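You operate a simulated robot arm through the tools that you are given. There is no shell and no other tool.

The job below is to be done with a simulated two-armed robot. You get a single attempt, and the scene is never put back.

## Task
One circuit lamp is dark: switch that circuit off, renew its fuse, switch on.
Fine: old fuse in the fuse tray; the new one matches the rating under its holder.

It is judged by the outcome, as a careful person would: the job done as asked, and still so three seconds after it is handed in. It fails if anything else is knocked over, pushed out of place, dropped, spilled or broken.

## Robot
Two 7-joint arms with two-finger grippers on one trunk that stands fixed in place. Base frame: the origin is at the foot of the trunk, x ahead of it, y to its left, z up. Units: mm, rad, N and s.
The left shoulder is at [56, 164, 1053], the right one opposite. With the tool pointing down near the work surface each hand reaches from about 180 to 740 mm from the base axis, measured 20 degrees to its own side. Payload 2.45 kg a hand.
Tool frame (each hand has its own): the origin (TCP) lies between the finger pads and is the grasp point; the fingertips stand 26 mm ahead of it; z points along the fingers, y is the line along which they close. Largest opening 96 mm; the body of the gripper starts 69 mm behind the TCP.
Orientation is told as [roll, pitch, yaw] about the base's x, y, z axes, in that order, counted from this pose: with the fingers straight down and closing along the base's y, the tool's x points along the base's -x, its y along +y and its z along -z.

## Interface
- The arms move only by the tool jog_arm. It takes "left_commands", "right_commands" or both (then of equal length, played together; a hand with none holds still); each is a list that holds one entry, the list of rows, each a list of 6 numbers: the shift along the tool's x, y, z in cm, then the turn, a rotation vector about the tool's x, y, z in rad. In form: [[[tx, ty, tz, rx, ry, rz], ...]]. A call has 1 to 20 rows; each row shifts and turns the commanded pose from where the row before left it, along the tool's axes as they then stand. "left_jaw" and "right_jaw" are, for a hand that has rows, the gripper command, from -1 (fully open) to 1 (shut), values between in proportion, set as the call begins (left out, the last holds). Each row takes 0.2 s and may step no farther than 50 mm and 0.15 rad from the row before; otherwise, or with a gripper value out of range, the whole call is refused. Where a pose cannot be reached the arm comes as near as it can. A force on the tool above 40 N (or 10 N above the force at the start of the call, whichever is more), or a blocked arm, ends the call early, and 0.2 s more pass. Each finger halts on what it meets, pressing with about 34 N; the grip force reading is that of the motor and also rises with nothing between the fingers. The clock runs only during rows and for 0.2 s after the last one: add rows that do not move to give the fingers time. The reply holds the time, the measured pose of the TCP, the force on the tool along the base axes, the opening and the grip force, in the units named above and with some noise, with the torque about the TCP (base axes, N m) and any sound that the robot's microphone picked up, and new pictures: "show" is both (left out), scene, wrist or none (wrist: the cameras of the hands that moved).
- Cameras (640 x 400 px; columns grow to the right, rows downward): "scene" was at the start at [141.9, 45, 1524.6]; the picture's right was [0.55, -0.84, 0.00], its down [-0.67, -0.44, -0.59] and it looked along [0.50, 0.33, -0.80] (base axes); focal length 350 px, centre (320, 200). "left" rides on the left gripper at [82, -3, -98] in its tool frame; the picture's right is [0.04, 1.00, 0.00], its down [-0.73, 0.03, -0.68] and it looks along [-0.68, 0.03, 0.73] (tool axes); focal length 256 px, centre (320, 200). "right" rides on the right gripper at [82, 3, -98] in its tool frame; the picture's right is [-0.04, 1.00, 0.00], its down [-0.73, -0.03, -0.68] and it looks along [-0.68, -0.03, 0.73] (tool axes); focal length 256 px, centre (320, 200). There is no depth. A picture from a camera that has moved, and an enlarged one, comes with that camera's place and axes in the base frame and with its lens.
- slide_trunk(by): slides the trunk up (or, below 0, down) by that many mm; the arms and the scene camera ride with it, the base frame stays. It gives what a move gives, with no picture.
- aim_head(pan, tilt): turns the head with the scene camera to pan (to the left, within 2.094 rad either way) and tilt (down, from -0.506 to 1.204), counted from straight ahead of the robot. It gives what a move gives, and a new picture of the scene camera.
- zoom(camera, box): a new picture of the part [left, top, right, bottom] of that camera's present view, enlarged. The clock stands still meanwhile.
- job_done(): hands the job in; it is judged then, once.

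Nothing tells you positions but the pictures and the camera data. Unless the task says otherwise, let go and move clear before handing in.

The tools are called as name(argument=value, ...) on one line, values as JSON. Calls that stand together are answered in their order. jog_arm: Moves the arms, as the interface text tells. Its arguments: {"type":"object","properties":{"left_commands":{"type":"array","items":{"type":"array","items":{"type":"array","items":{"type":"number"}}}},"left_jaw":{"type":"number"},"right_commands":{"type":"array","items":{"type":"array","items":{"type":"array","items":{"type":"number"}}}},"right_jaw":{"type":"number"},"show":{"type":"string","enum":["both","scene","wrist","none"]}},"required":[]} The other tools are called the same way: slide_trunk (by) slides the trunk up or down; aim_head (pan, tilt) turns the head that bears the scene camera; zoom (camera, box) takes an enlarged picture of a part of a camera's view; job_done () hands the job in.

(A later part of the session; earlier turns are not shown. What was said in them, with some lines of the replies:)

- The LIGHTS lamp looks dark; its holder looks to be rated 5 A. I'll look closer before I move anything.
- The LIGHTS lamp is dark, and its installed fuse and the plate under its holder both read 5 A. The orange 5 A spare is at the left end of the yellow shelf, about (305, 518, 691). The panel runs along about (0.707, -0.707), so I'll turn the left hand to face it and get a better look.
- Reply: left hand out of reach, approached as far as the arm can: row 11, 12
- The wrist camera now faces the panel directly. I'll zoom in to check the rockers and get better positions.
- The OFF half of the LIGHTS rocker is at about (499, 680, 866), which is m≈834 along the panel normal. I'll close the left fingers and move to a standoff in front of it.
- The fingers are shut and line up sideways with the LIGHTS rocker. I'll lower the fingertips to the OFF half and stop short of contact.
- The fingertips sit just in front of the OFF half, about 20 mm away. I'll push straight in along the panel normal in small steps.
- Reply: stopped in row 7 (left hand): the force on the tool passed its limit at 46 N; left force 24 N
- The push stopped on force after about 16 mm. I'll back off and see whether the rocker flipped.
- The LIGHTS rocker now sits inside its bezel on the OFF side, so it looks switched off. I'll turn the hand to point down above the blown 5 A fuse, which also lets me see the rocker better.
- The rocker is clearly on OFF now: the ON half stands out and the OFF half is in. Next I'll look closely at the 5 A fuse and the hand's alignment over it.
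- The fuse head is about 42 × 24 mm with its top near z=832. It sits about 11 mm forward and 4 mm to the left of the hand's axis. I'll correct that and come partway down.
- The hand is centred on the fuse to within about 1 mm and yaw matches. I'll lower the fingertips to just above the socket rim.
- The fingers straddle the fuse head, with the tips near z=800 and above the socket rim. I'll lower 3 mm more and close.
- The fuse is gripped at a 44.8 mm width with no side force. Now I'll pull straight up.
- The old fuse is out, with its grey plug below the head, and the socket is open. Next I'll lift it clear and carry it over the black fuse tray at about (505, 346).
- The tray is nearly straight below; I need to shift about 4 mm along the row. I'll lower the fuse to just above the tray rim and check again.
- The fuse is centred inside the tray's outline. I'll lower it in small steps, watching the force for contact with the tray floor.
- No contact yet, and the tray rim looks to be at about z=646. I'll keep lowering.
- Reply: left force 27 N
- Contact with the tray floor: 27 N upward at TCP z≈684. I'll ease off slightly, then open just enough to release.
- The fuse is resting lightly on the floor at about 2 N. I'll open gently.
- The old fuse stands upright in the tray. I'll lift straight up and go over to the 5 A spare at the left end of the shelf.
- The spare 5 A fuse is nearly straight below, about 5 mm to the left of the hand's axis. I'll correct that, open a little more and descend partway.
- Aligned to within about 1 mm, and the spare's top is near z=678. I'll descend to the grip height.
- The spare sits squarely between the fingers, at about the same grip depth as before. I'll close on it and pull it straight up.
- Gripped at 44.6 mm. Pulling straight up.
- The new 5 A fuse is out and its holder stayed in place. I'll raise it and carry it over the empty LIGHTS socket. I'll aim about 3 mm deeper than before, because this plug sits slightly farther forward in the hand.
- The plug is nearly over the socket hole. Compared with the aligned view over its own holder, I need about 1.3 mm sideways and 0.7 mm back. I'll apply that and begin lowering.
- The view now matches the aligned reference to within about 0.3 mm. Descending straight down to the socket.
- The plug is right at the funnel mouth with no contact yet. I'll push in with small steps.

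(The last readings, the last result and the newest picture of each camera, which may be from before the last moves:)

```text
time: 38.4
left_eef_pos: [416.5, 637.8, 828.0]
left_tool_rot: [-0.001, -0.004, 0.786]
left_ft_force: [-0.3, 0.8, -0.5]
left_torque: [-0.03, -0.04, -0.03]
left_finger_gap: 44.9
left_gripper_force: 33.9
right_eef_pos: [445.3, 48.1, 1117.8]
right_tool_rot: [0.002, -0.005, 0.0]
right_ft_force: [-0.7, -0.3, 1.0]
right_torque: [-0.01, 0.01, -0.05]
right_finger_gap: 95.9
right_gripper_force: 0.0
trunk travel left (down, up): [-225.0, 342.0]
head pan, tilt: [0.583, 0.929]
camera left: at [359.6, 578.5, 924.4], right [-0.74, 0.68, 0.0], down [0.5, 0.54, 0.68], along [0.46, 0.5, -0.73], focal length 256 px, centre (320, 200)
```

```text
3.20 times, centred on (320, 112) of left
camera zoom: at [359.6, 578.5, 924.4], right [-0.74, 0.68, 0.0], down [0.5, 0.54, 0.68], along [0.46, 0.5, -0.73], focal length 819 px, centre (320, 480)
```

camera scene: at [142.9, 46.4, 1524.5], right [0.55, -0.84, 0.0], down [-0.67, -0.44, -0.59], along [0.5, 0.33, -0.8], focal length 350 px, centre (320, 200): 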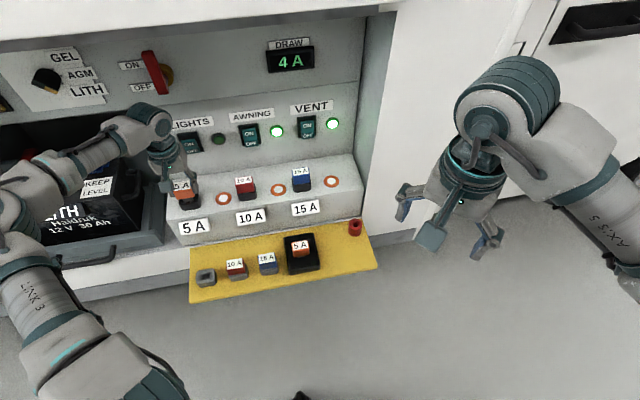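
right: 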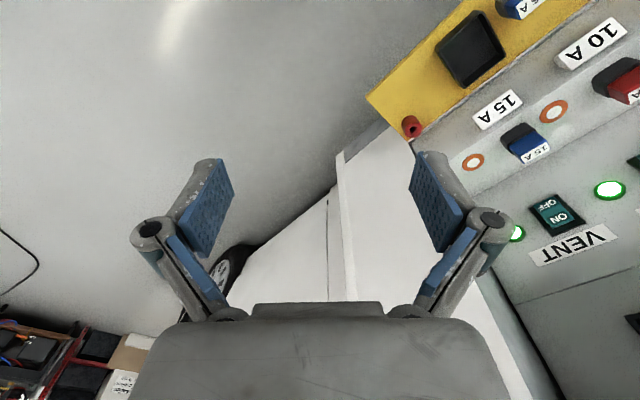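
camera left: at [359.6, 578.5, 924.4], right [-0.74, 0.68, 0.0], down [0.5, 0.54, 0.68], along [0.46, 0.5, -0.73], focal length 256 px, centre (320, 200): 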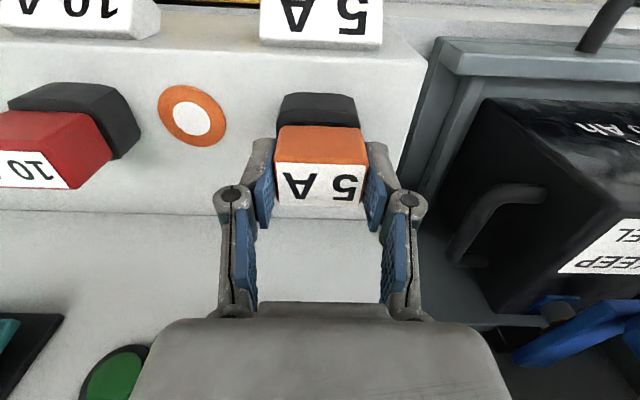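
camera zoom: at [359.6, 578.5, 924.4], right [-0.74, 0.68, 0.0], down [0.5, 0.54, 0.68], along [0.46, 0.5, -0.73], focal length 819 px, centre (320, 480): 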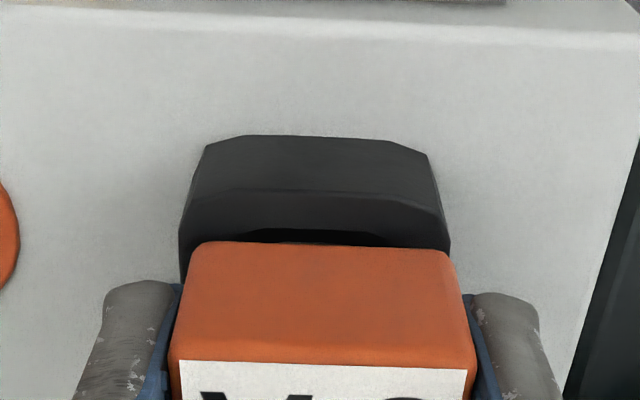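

The plug has entered the socket freely. I'll keep going until it seats.

jog_arm(left_commands=[[[0, 0, 0.3, 0, 0, 0], [0, 0, 0.2, 0, 0, 0], [0, 0, 0.2, 0, 0, 0], [0, 0, 0, 0, 0, 0]]], left_jaw=1, show="wrist")

zoom(camera="left", box=[220, 50, 420, 175])

```text
time: 39.4
left_eef_pos: [416.7, 636.7, 821.3]
left_tool_rot: [0.001, -0.004, 0.787]
left_ft_force: [0.2, 0.7, 2.6]
left_torque: [0.01, -0.04, 0.03]
left_finger_gap: 44.9
left_gripper_force: 34.3
right_eef_pos: [444.5, 48.1, 1117.3]
right_tool_rot: [0.002, -0.005, 0.001]
right_ft_force: [-0.7, 0.3, 0.2]
right_torque: [0.0, 0.01, -0.02]
right_finger_gap: 95.9
right_gripper_force: 0.0
trunk travel left (down, up): [-225.0, 342.0]
head pan, tilt: [0.583, 0.929]
camera left: at [359.7, 578.1, 917.8], right [-0.74, 0.68, 0.0], down [0.5, 0.54, 0.68], along [0.46, 0.5, -0.73], focal length 256 px, centre (320, 200)
```

left: 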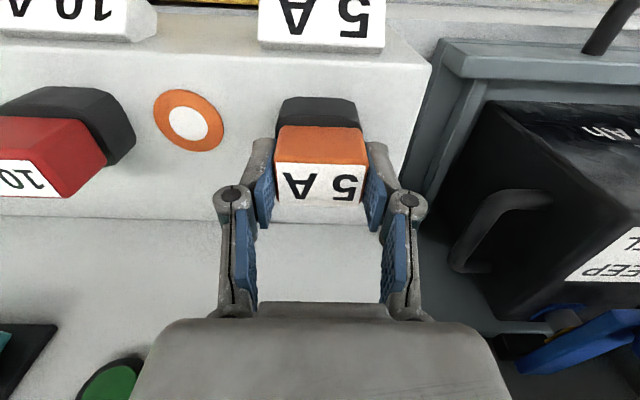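

```text
3.20 times, centred on (320, 112) of left
camera zoom: at [359.7, 578.1, 917.8], right [-0.74, 0.68, 0.0], down [0.5, 0.54, 0.68], along [0.46, 0.5, -0.73], focal length 819 px, centre (320, 480)
```

zoom: 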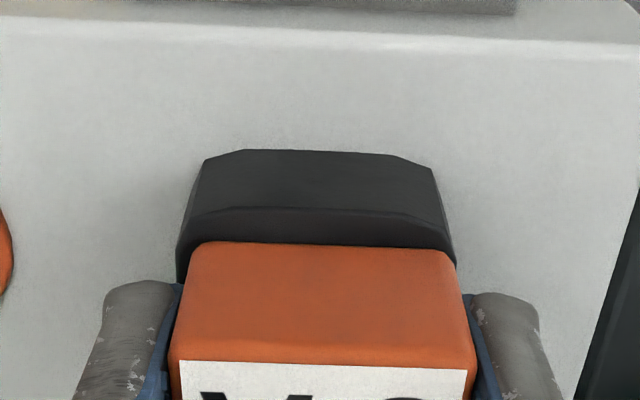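

There's a slight contact force of about 2.6 N. I'll press a little more to seat it firmly.

jog_arm(left_commands=[[[0, 0, 0.2, 0, 0, 0], [0, 0, 0.2, 0, 0, 0], [0, 0, 0, 0, 0, 0]]], left_jaw=1, show="none")

zoom(camera="left", box=[200, 80, 440, 230])

```text
time: 40.2
left_eef_pos: [416.3, 636.8, 819.6]
left_tool_rot: [-0.001, -0.008, 0.787]
left_ft_force: [0.7, 6.9, 26.1]
left_torque: [0.12, 0.08, -0.05]
left_finger_gap: 45.2
left_gripper_force: 33.8
right_eef_pos: [443.5, 45.3, 1119.0]
right_tool_rot: [0.003, -0.006, 0.0]
right_ft_force: [1.2, 0.7, -0.3]
right_torque: [-0.01, 0.01, -0.02]
right_finger_gap: 95.9
right_gripper_force: 0.1
trunk travel left (down, up): [-225.0, 342.0]
head pan, tilt: [0.583, 0.929]
```

```text
2.67 times, centred on (320, 155) of left
camera zoom: at [359.0, 577.5, 916.4], right [-0.74, 0.68, 0.0], down [0.49, 0.54, 0.69], along [0.47, 0.5, -0.73], focal length 683 px, centre (320, 320)
```

zoom: 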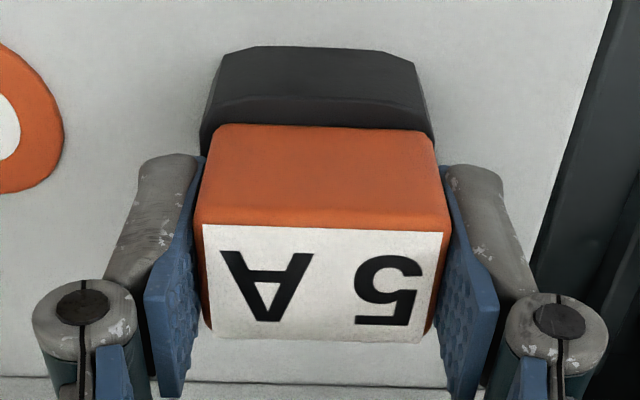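

The force rose to 26 N at a hard stop, at the height I predicted for full seating. I'll ease off, open gently and check.

jog_arm(left_commands=[[[0, 0, -0.3, 0, 0, 0], [0, 0, 0, 0, 0, 0]]], left_jaw=1, show="none")

jog_arm(left_commands=[[[0, 0, 0, 0, 0, 0], [0, 0, 0, 0, 0, 0]]], left_jaw=0.0, show="none")

jog_arm(left_commands=[[[0, 0, 0, 0, 0, 0], [0, 0, 0, 0, 0, 0]]], left_jaw=-0.5, show="both")

zoom(camera="left", box=[200, 80, 440, 230])

zoom(camera="scene", box=[130, 150, 290, 250])

```text
time: 40.8
left_eef_pos: [416.6, 638.3, 819.5]
left_tool_rot: [0.0, -0.004, 0.785]
left_ft_force: [4.8, 4.1, 14.3]
left_torque: [0.21, -0.41, 0.01]
left_finger_gap: 44.7
left_gripper_force: 33.9
right_eef_pos: [444.9, 47.8, 1117.3]
right_tool_rot: [0.001, -0.005, -0.001]
right_ft_force: [0.5, -1.1, -0.2]
right_torque: [-0.02, -0.04, 0.04]
right_finger_gap: 96.1
right_gripper_force: 0.0
trunk travel left (down, up): [-225.0, 342.0]
head pan, tilt: [0.583, 0.929]
```

```text
time: 41.4
left_eef_pos: [416.3, 637.2, 819.1]
left_tool_rot: [0.002, -0.001, 0.787]
left_ft_force: [-0.7, -0.6, 0.5]
left_torque: [0.03, 0.02, -0.01]
left_finger_gap: 47.9
left_gripper_force: 0.2
right_eef_pos: [445.9, 48.4, 1117.5]
right_tool_rot: [0.001, -0.004, 0.001]
right_ft_force: [-0.6, -0.2, 0.7]
right_torque: [-0.01, 0.0, 0.01]
right_finger_gap: 96.5
right_gripper_force: 0.1
trunk travel left (down, up): [-225.0, 342.0]
head pan, tilt: [0.583, 0.929]
```

```text
time: 42.0
left_eef_pos: [416.9, 638.3, 818.2]
left_tool_rot: [0.001, -0.003, 0.787]
left_ft_force: [-0.6, 0.5, -0.2]
left_torque: [0.0, 0.04, -0.01]
left_finger_gap: 71.8
left_gripper_force: 0.2
right_eef_pos: [445.4, 46.9, 1116.4]
right_tool_rot: [0.003, -0.003, 0.0]
right_ft_force: [-0.2, 0.9, 0.3]
right_torque: [-0.01, 0.03, -0.03]
right_finger_gap: 95.9
right_gripper_force: 0.1
trunk travel left (down, up): [-225.0, 342.0]
head pan, tilt: [0.583, 0.929]
camera scene: at [142.9, 46.2, 1524.5], right [0.55, -0.84, 0.0], down [-0.67, -0.44, -0.59], along [0.5, 0.33, -0.8], focal length 350 px, centre (320, 200)
camera left: at [359.6, 578.4, 916.4], right [-0.74, 0.68, 0.0], down [0.5, 0.54, 0.68], along [0.46, 0.5, -0.73], focal length 256 px, centre (320, 200)
```

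scene: 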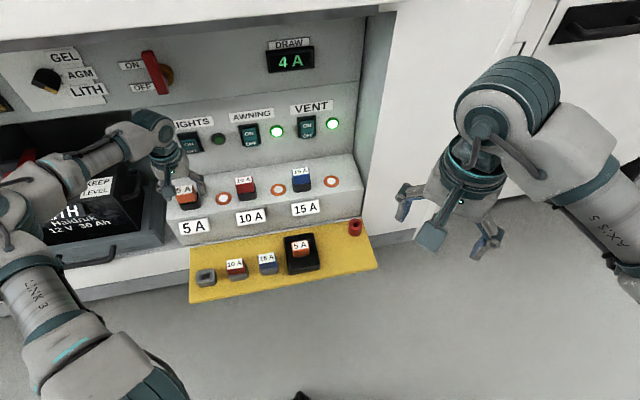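
left: 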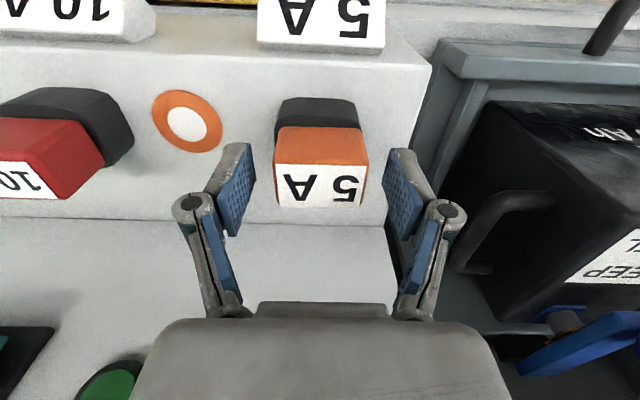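

```text
2.67 times, centred on (320, 155) of left
camera zoom: at [359.6, 578.4, 916.4], right [-0.74, 0.68, 0.0], down [0.5, 0.54, 0.68], along [0.46, 0.5, -0.73], focal length 683 px, centre (320, 320)
```

zoom: 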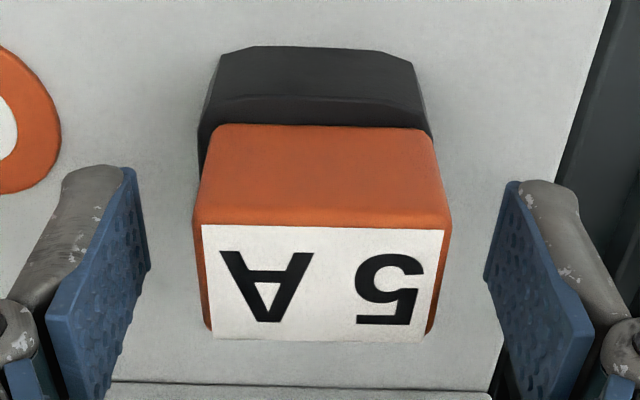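

```text
4.00 times, centred on (210, 200) of scene
camera zoom: at [142.9, 46.2, 1524.5], right [0.55, -0.84, 0.0], down [-0.67, -0.44, -0.59], along [0.5, 0.33, -0.8], focal length 1400 px, centre (760, 200)
```

zoom: 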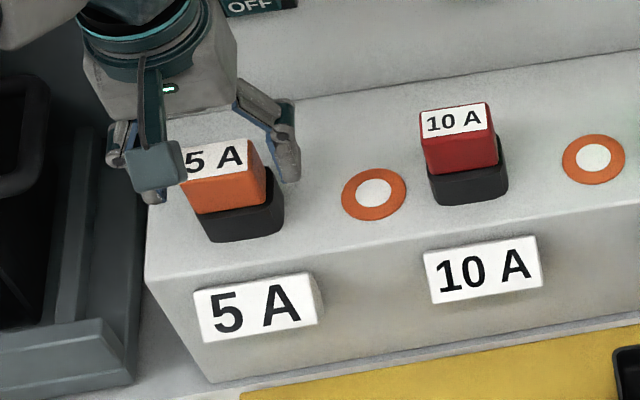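

The new fuse is upright and seated in the LIGHTS holder. I'll lift clear, close the fingers and tilt the hand again to press ON.

jog_arm(left_commands=[[[0, 0, -1.5, 0, 0, 0], [0, 0, -3.5, 0, 0, 0], [0, 0, -4.6, 0, 0, 0], [0, 0, -4.6, 0, 0, 0], [0, 0, 0, 0, 0, 0]]], left_jaw=-0.5, show="wrist")

jog_arm(left_commands=[[[0, 0, 0, 0, -0.15, 0], [0, 0, 0, 0, -0.15, 0], [0, 0, 0, 0, -0.15, 0], [0, 0, 0, 0, -0.15, 0], [0, 0, 0, 0, -0.15, 0], [0, 0, 0, 0, 0, 0]]], left_jaw=1, show="both")

```text
time: 43.2
left_eef_pos: [415.3, 636.4, 959.6]
left_tool_rot: [-0.001, -0.004, 0.786]
left_ft_force: [0.5, -0.4, -0.2]
left_torque: [-0.05, 0.01, 0.04]
left_finger_gap: 72.0
left_gripper_force: 0.1
right_eef_pos: [445.1, 48.9, 1117.6]
right_tool_rot: [0.002, -0.003, -0.001]
right_ft_force: [-0.3, -0.2, -0.2]
right_torque: [0.0, -0.03, 0.03]
right_finger_gap: 95.8
right_gripper_force: 0.0
trunk travel left (down, up): [-225.0, 342.0]
head pan, tilt: [0.583, 0.929]
camera left: at [359.2, 577.4, 1057.7], right [-0.74, 0.68, 0.0], down [0.5, 0.54, 0.68], along [0.46, 0.5, -0.73], focal length 256 px, centre (320, 200)
```

left: 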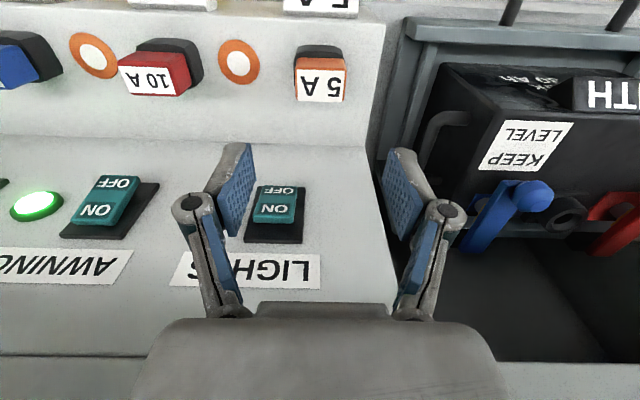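

```text
time: 44.6
left_eef_pos: [415.4, 637.5, 962.1]
left_tool_rot: [0.001, -0.755, 0.787]
left_ft_force: [1.0, -0.6, -0.5]
left_torque: [0.03, 0.01, 0.0]
left_finger_gap: 0.1
left_gripper_force: 28.5
right_eef_pos: [444.7, 48.0, 1116.2]
right_tool_rot: [0.002, -0.004, 0.0]
right_ft_force: [0.3, 0.6, 0.7]
right_torque: [0.05, -0.05, 0.01]
right_finger_gap: 96.0
right_gripper_force: 0.0
trunk travel left (down, up): [-225.0, 342.0]
head pan, tilt: [0.583, 0.929]
camera scene: at [142.2, 45.5, 1524.6], right [0.55, -0.84, 0.0], down [-0.67, -0.44, -0.59], along [0.5, 0.33, -0.8], focal length 350 px, centre (320, 200)
camera left: at [326.1, 546.0, 976.4], right [-0.73, 0.68, -0.03], down [0.03, 0.07, 1.0], along [0.68, 0.73, -0.07], focal length 256 px, centre (320, 200)
```

scene: 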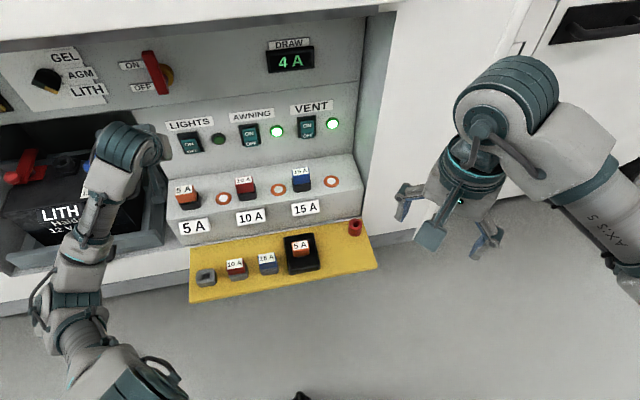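
left: 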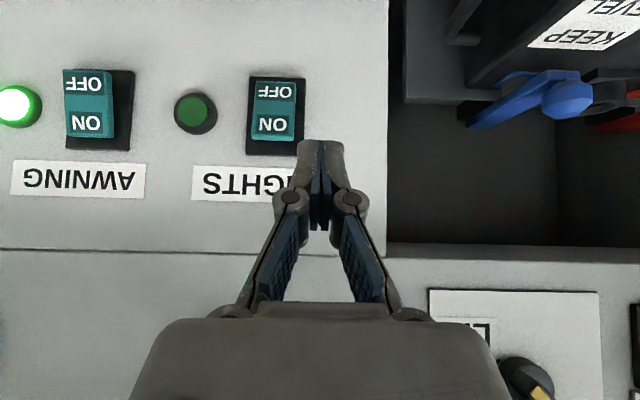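

The LIGHTS rocker shows OFF with its ON half standing out at about e=-126, z≈900. I'll line up in front of the ON half.

jog_arm(left_commands=[[[0.21, -1.02, 2.0, 0, 0, 0], [0.21, -1.02, 2.0, 0, 0, 0], [0.21, -1.01, 2.0, 0, 0, 0], [0, 0, 0, 0, 0, 0]]], left_jaw=1, show="wrist")

zoom(camera="scene", box=[150, 100, 390, 250])

```text
time: 45.6
left_eef_pos: [463.7, 640.2, 913.3]
left_tool_rot: [0.0, -0.754, 0.788]
left_ft_force: [-0.4, 0.4, 0.5]
left_torque: [-0.03, 0.03, 0.03]
left_finger_gap: 0.0
left_gripper_force: 28.4
right_eef_pos: [445.1, 48.4, 1117.2]
right_tool_rot: [0.002, -0.004, 0.0]
right_ft_force: [-0.6, -0.5, 0.2]
right_torque: [0.01, -0.01, 0.0]
right_finger_gap: 96.0
right_gripper_force: 0.0
trunk travel left (down, up): [-225.0, 342.0]
head pan, tilt: [0.583, 0.929]
camera left: at [373.6, 550.1, 927.9], right [-0.73, 0.69, -0.03], down [0.03, 0.07, 1.0], along [0.68, 0.73, -0.07], focal length 256 px, centre (320, 200)
```

left: 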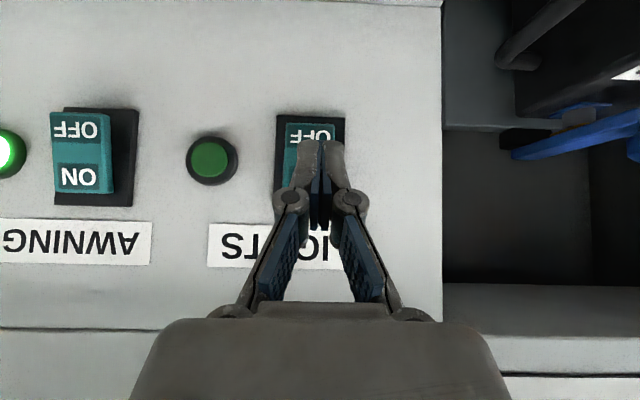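

```text
2.67 times, centred on (270, 175) of scene
camera zoom: at [142.3, 45.7, 1524.6], right [0.55, -0.84, 0.0], down [-0.67, -0.44, -0.59], along [0.5, 0.33, -0.8], focal length 934 px, centre (453, 267)
```

zoom: 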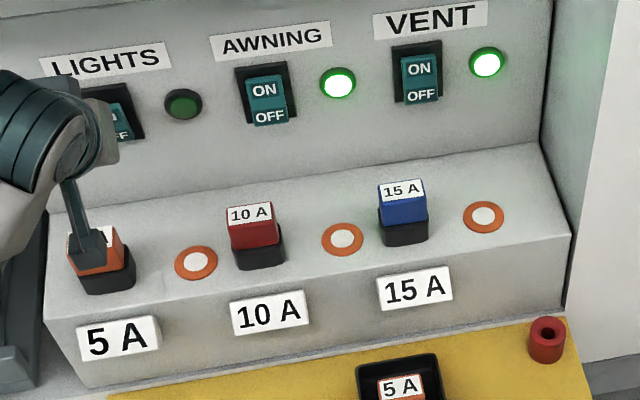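

The fingertips are in front of the ON half. Pushing straight in with small steps.

jog_arm(left_commands=[[[-0.31, 0, 0.253, 0, 0, 0], [-0.31, 0, 0.253, 0, 0, 0], [-0.31, 0, 0.253, 0, 0, 0], [-0.31, 0, 0.253, 0, 0, 0], [-0.31, 0, 0.253, 0, 0, 0], [-0.233, 0, 0.19, 0, 0, 0], [-0.233, 0, 0.19, 0, 0, 0]]], left_jaw=1, show="both")

```text
time: 47.2
left_eef_pos: [475.5, 654.0, 916.7]
left_tool_rot: [0.006, -0.743, 0.782]
left_ft_force: [-14.0, -12.2, 4.7]
left_torque: [0.07, 0.16, 0.03]
left_finger_gap: 6.2
left_gripper_force: 28.5
right_eef_pos: [441.7, 44.8, 1119.5]
right_tool_rot: [0.005, -0.008, 0.0]
right_ft_force: [0.3, -0.3, -0.8]
right_torque: [-0.02, 0.0, -0.03]
right_finger_gap: 95.9
right_gripper_force: 0.1
trunk travel left (down, up): [-225.0, 342.0]
head pan, tilt: [0.583, 0.929]
stopped in row 7 (left hand): the force on the tool passed its limit at 49 N (the readings are from after the stop); the commanded pose is now the measured one
camera scene: at [138.6, 38.1, 1525.4], right [0.55, -0.84, 0.0], down [-0.67, -0.44, -0.6], along [0.5, 0.33, -0.8], focal length 350 px, centre (320, 200)
camera left: at [386.6, 562.9, 932.8], right [-0.73, 0.69, -0.02], down [0.04, 0.07, 1.0], along [0.68, 0.72, -0.08], focal length 256 px, centre (320, 200)
```

scene: 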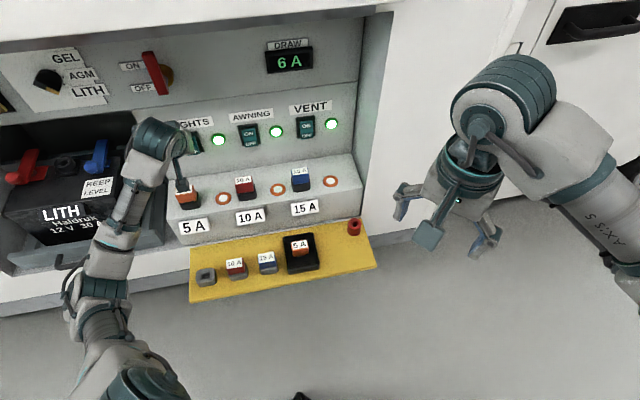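
left: 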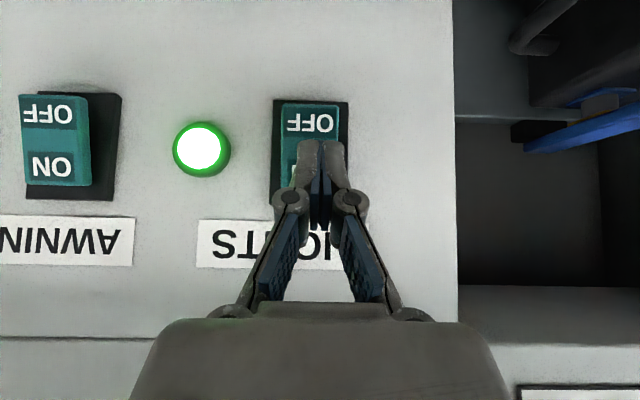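

The LIGHTS lamp is lit, and DRAW has gone from 4 A to 6 A. I'll back the hand off and move clear for a final check.

jog_arm(left_commands=[[[2.2, 0, -2.0, 0, 0, 0], [2.0, 0, -2.0, 0, 0, 0], [-1.0, 0, -4.0, 0, 0, 0], [-1.0, 0, -4.0, 0, 0, 0], [-1.0, 0, -4.0, 0, 0, 0], [-1.0, 0, -4.0, 0, 0, 0], [0, 0, -4.0, 0, 0, 0], [0, 0, 0, 0, 0, 0]]], left_jaw=1, show="both")

zoom(camera="scene", box=[150, 90, 390, 240])

zoom(camera="scene", box=[170, 180, 394, 320])

```text
time: 49.0
left_eef_pos: [360.6, 537.7, 1090.5]
left_tool_rot: [0.006, -0.741, 0.782]
left_ft_force: [0.6, 0.1, -0.5]
left_torque: [0.01, -0.02, 0.0]
left_finger_gap: 0.0
left_gripper_force: 28.8
right_eef_pos: [444.2, 46.0, 1118.3]
right_tool_rot: [0.004, -0.004, -0.002]
right_ft_force: [0.0, -0.9, 0.1]
right_torque: [0.0, 0.04, -0.04]
right_finger_gap: 95.9
right_gripper_force: 0.1
trunk travel left (down, up): [-225.0, 342.0]
head pan, tilt: [0.583, 0.929]
camera scene: at [143.0, 41.1, 1524.5], right [0.55, -0.84, 0.0], down [-0.67, -0.44, -0.6], along [0.5, 0.33, -0.8], focal length 350 px, centre (320, 200)
camera left: at [272.7, 447.8, 1106.4], right [-0.73, 0.69, -0.02], down [0.04, 0.08, 1.0], along [0.68, 0.72, -0.08], focal length 256 px, centre (320, 200)
```

scene: 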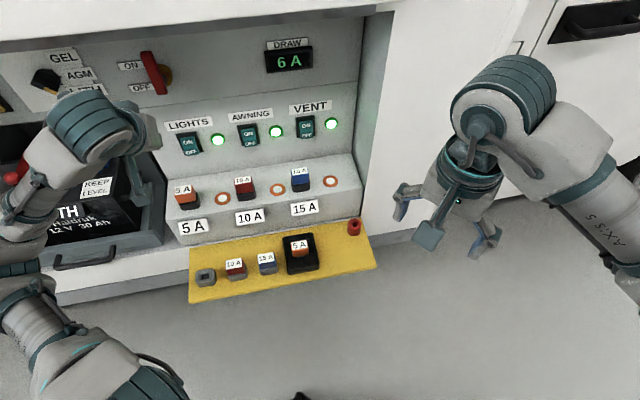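
left: 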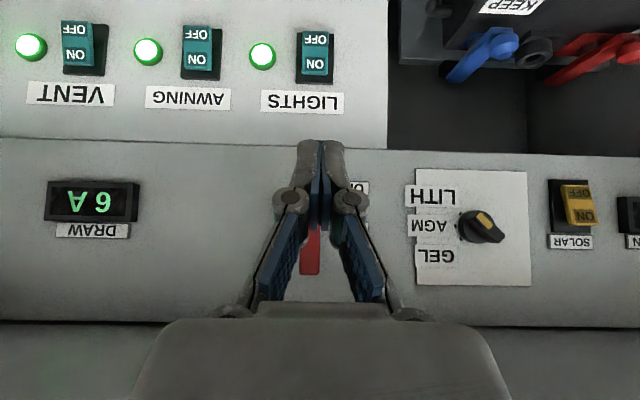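

```text
2.67 times, centred on (270, 165) of scene
camera zoom: at [143.0, 41.1, 1524.5], right [0.55, -0.84, 0.0], down [-0.67, -0.44, -0.6], along [0.5, 0.33, -0.8], focal length 934 px, centre (453, 293)
```

zoom: 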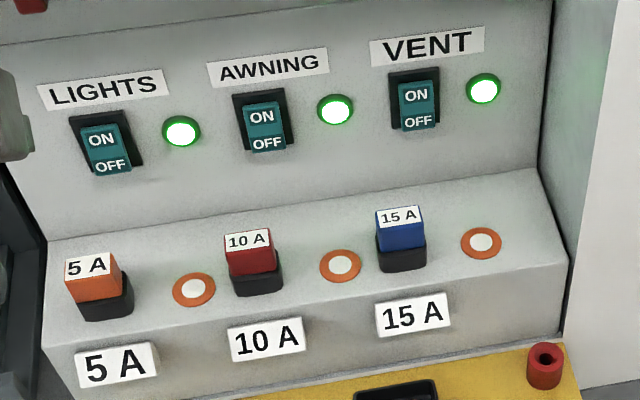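

```text
2.86 times, centred on (282, 250) of scene
camera zoom: at [143.0, 41.1, 1524.5], right [0.55, -0.84, 0.0], down [-0.67, -0.44, -0.6], along [0.5, 0.33, -0.8], focal length 1000 px, centre (429, 57)
```

zoom: 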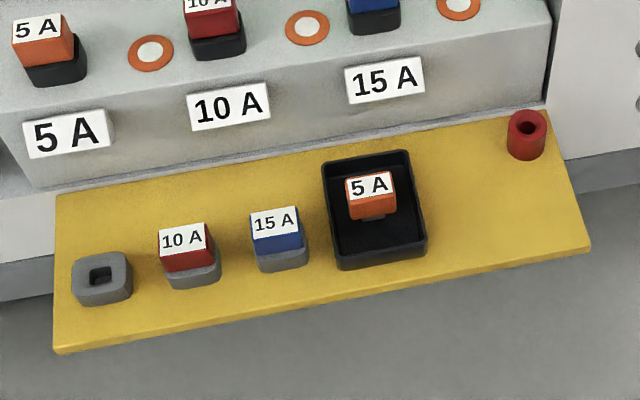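

All three circuit lamps are lit, the LIGHTS rocker is ON, and the new 5 A fuse is seated. The old fuse is in the tray and nothing else has moved. The hand is clear, so I'm handing in.

job_done()

```text
The job is handed in.
```

The LIGHTS circuit is working again: I switched it off, replaced its fuse and switched it back on. The job is handed in.

- **Result:** all three circuit lamps are now lit, and the DRAW display went from 4 A to 6 A when LIGHTS came on.
- **New fuse:** it is a 5 A spare, matching the 5 A plate under the LIGHTS holder. It went in until it hit a firm stop.
- **Old fuse:** it is standing upright in the black fuse tray.

In the last pictures nothing else had been moved or knocked over, and the left hand was clear of the panel.
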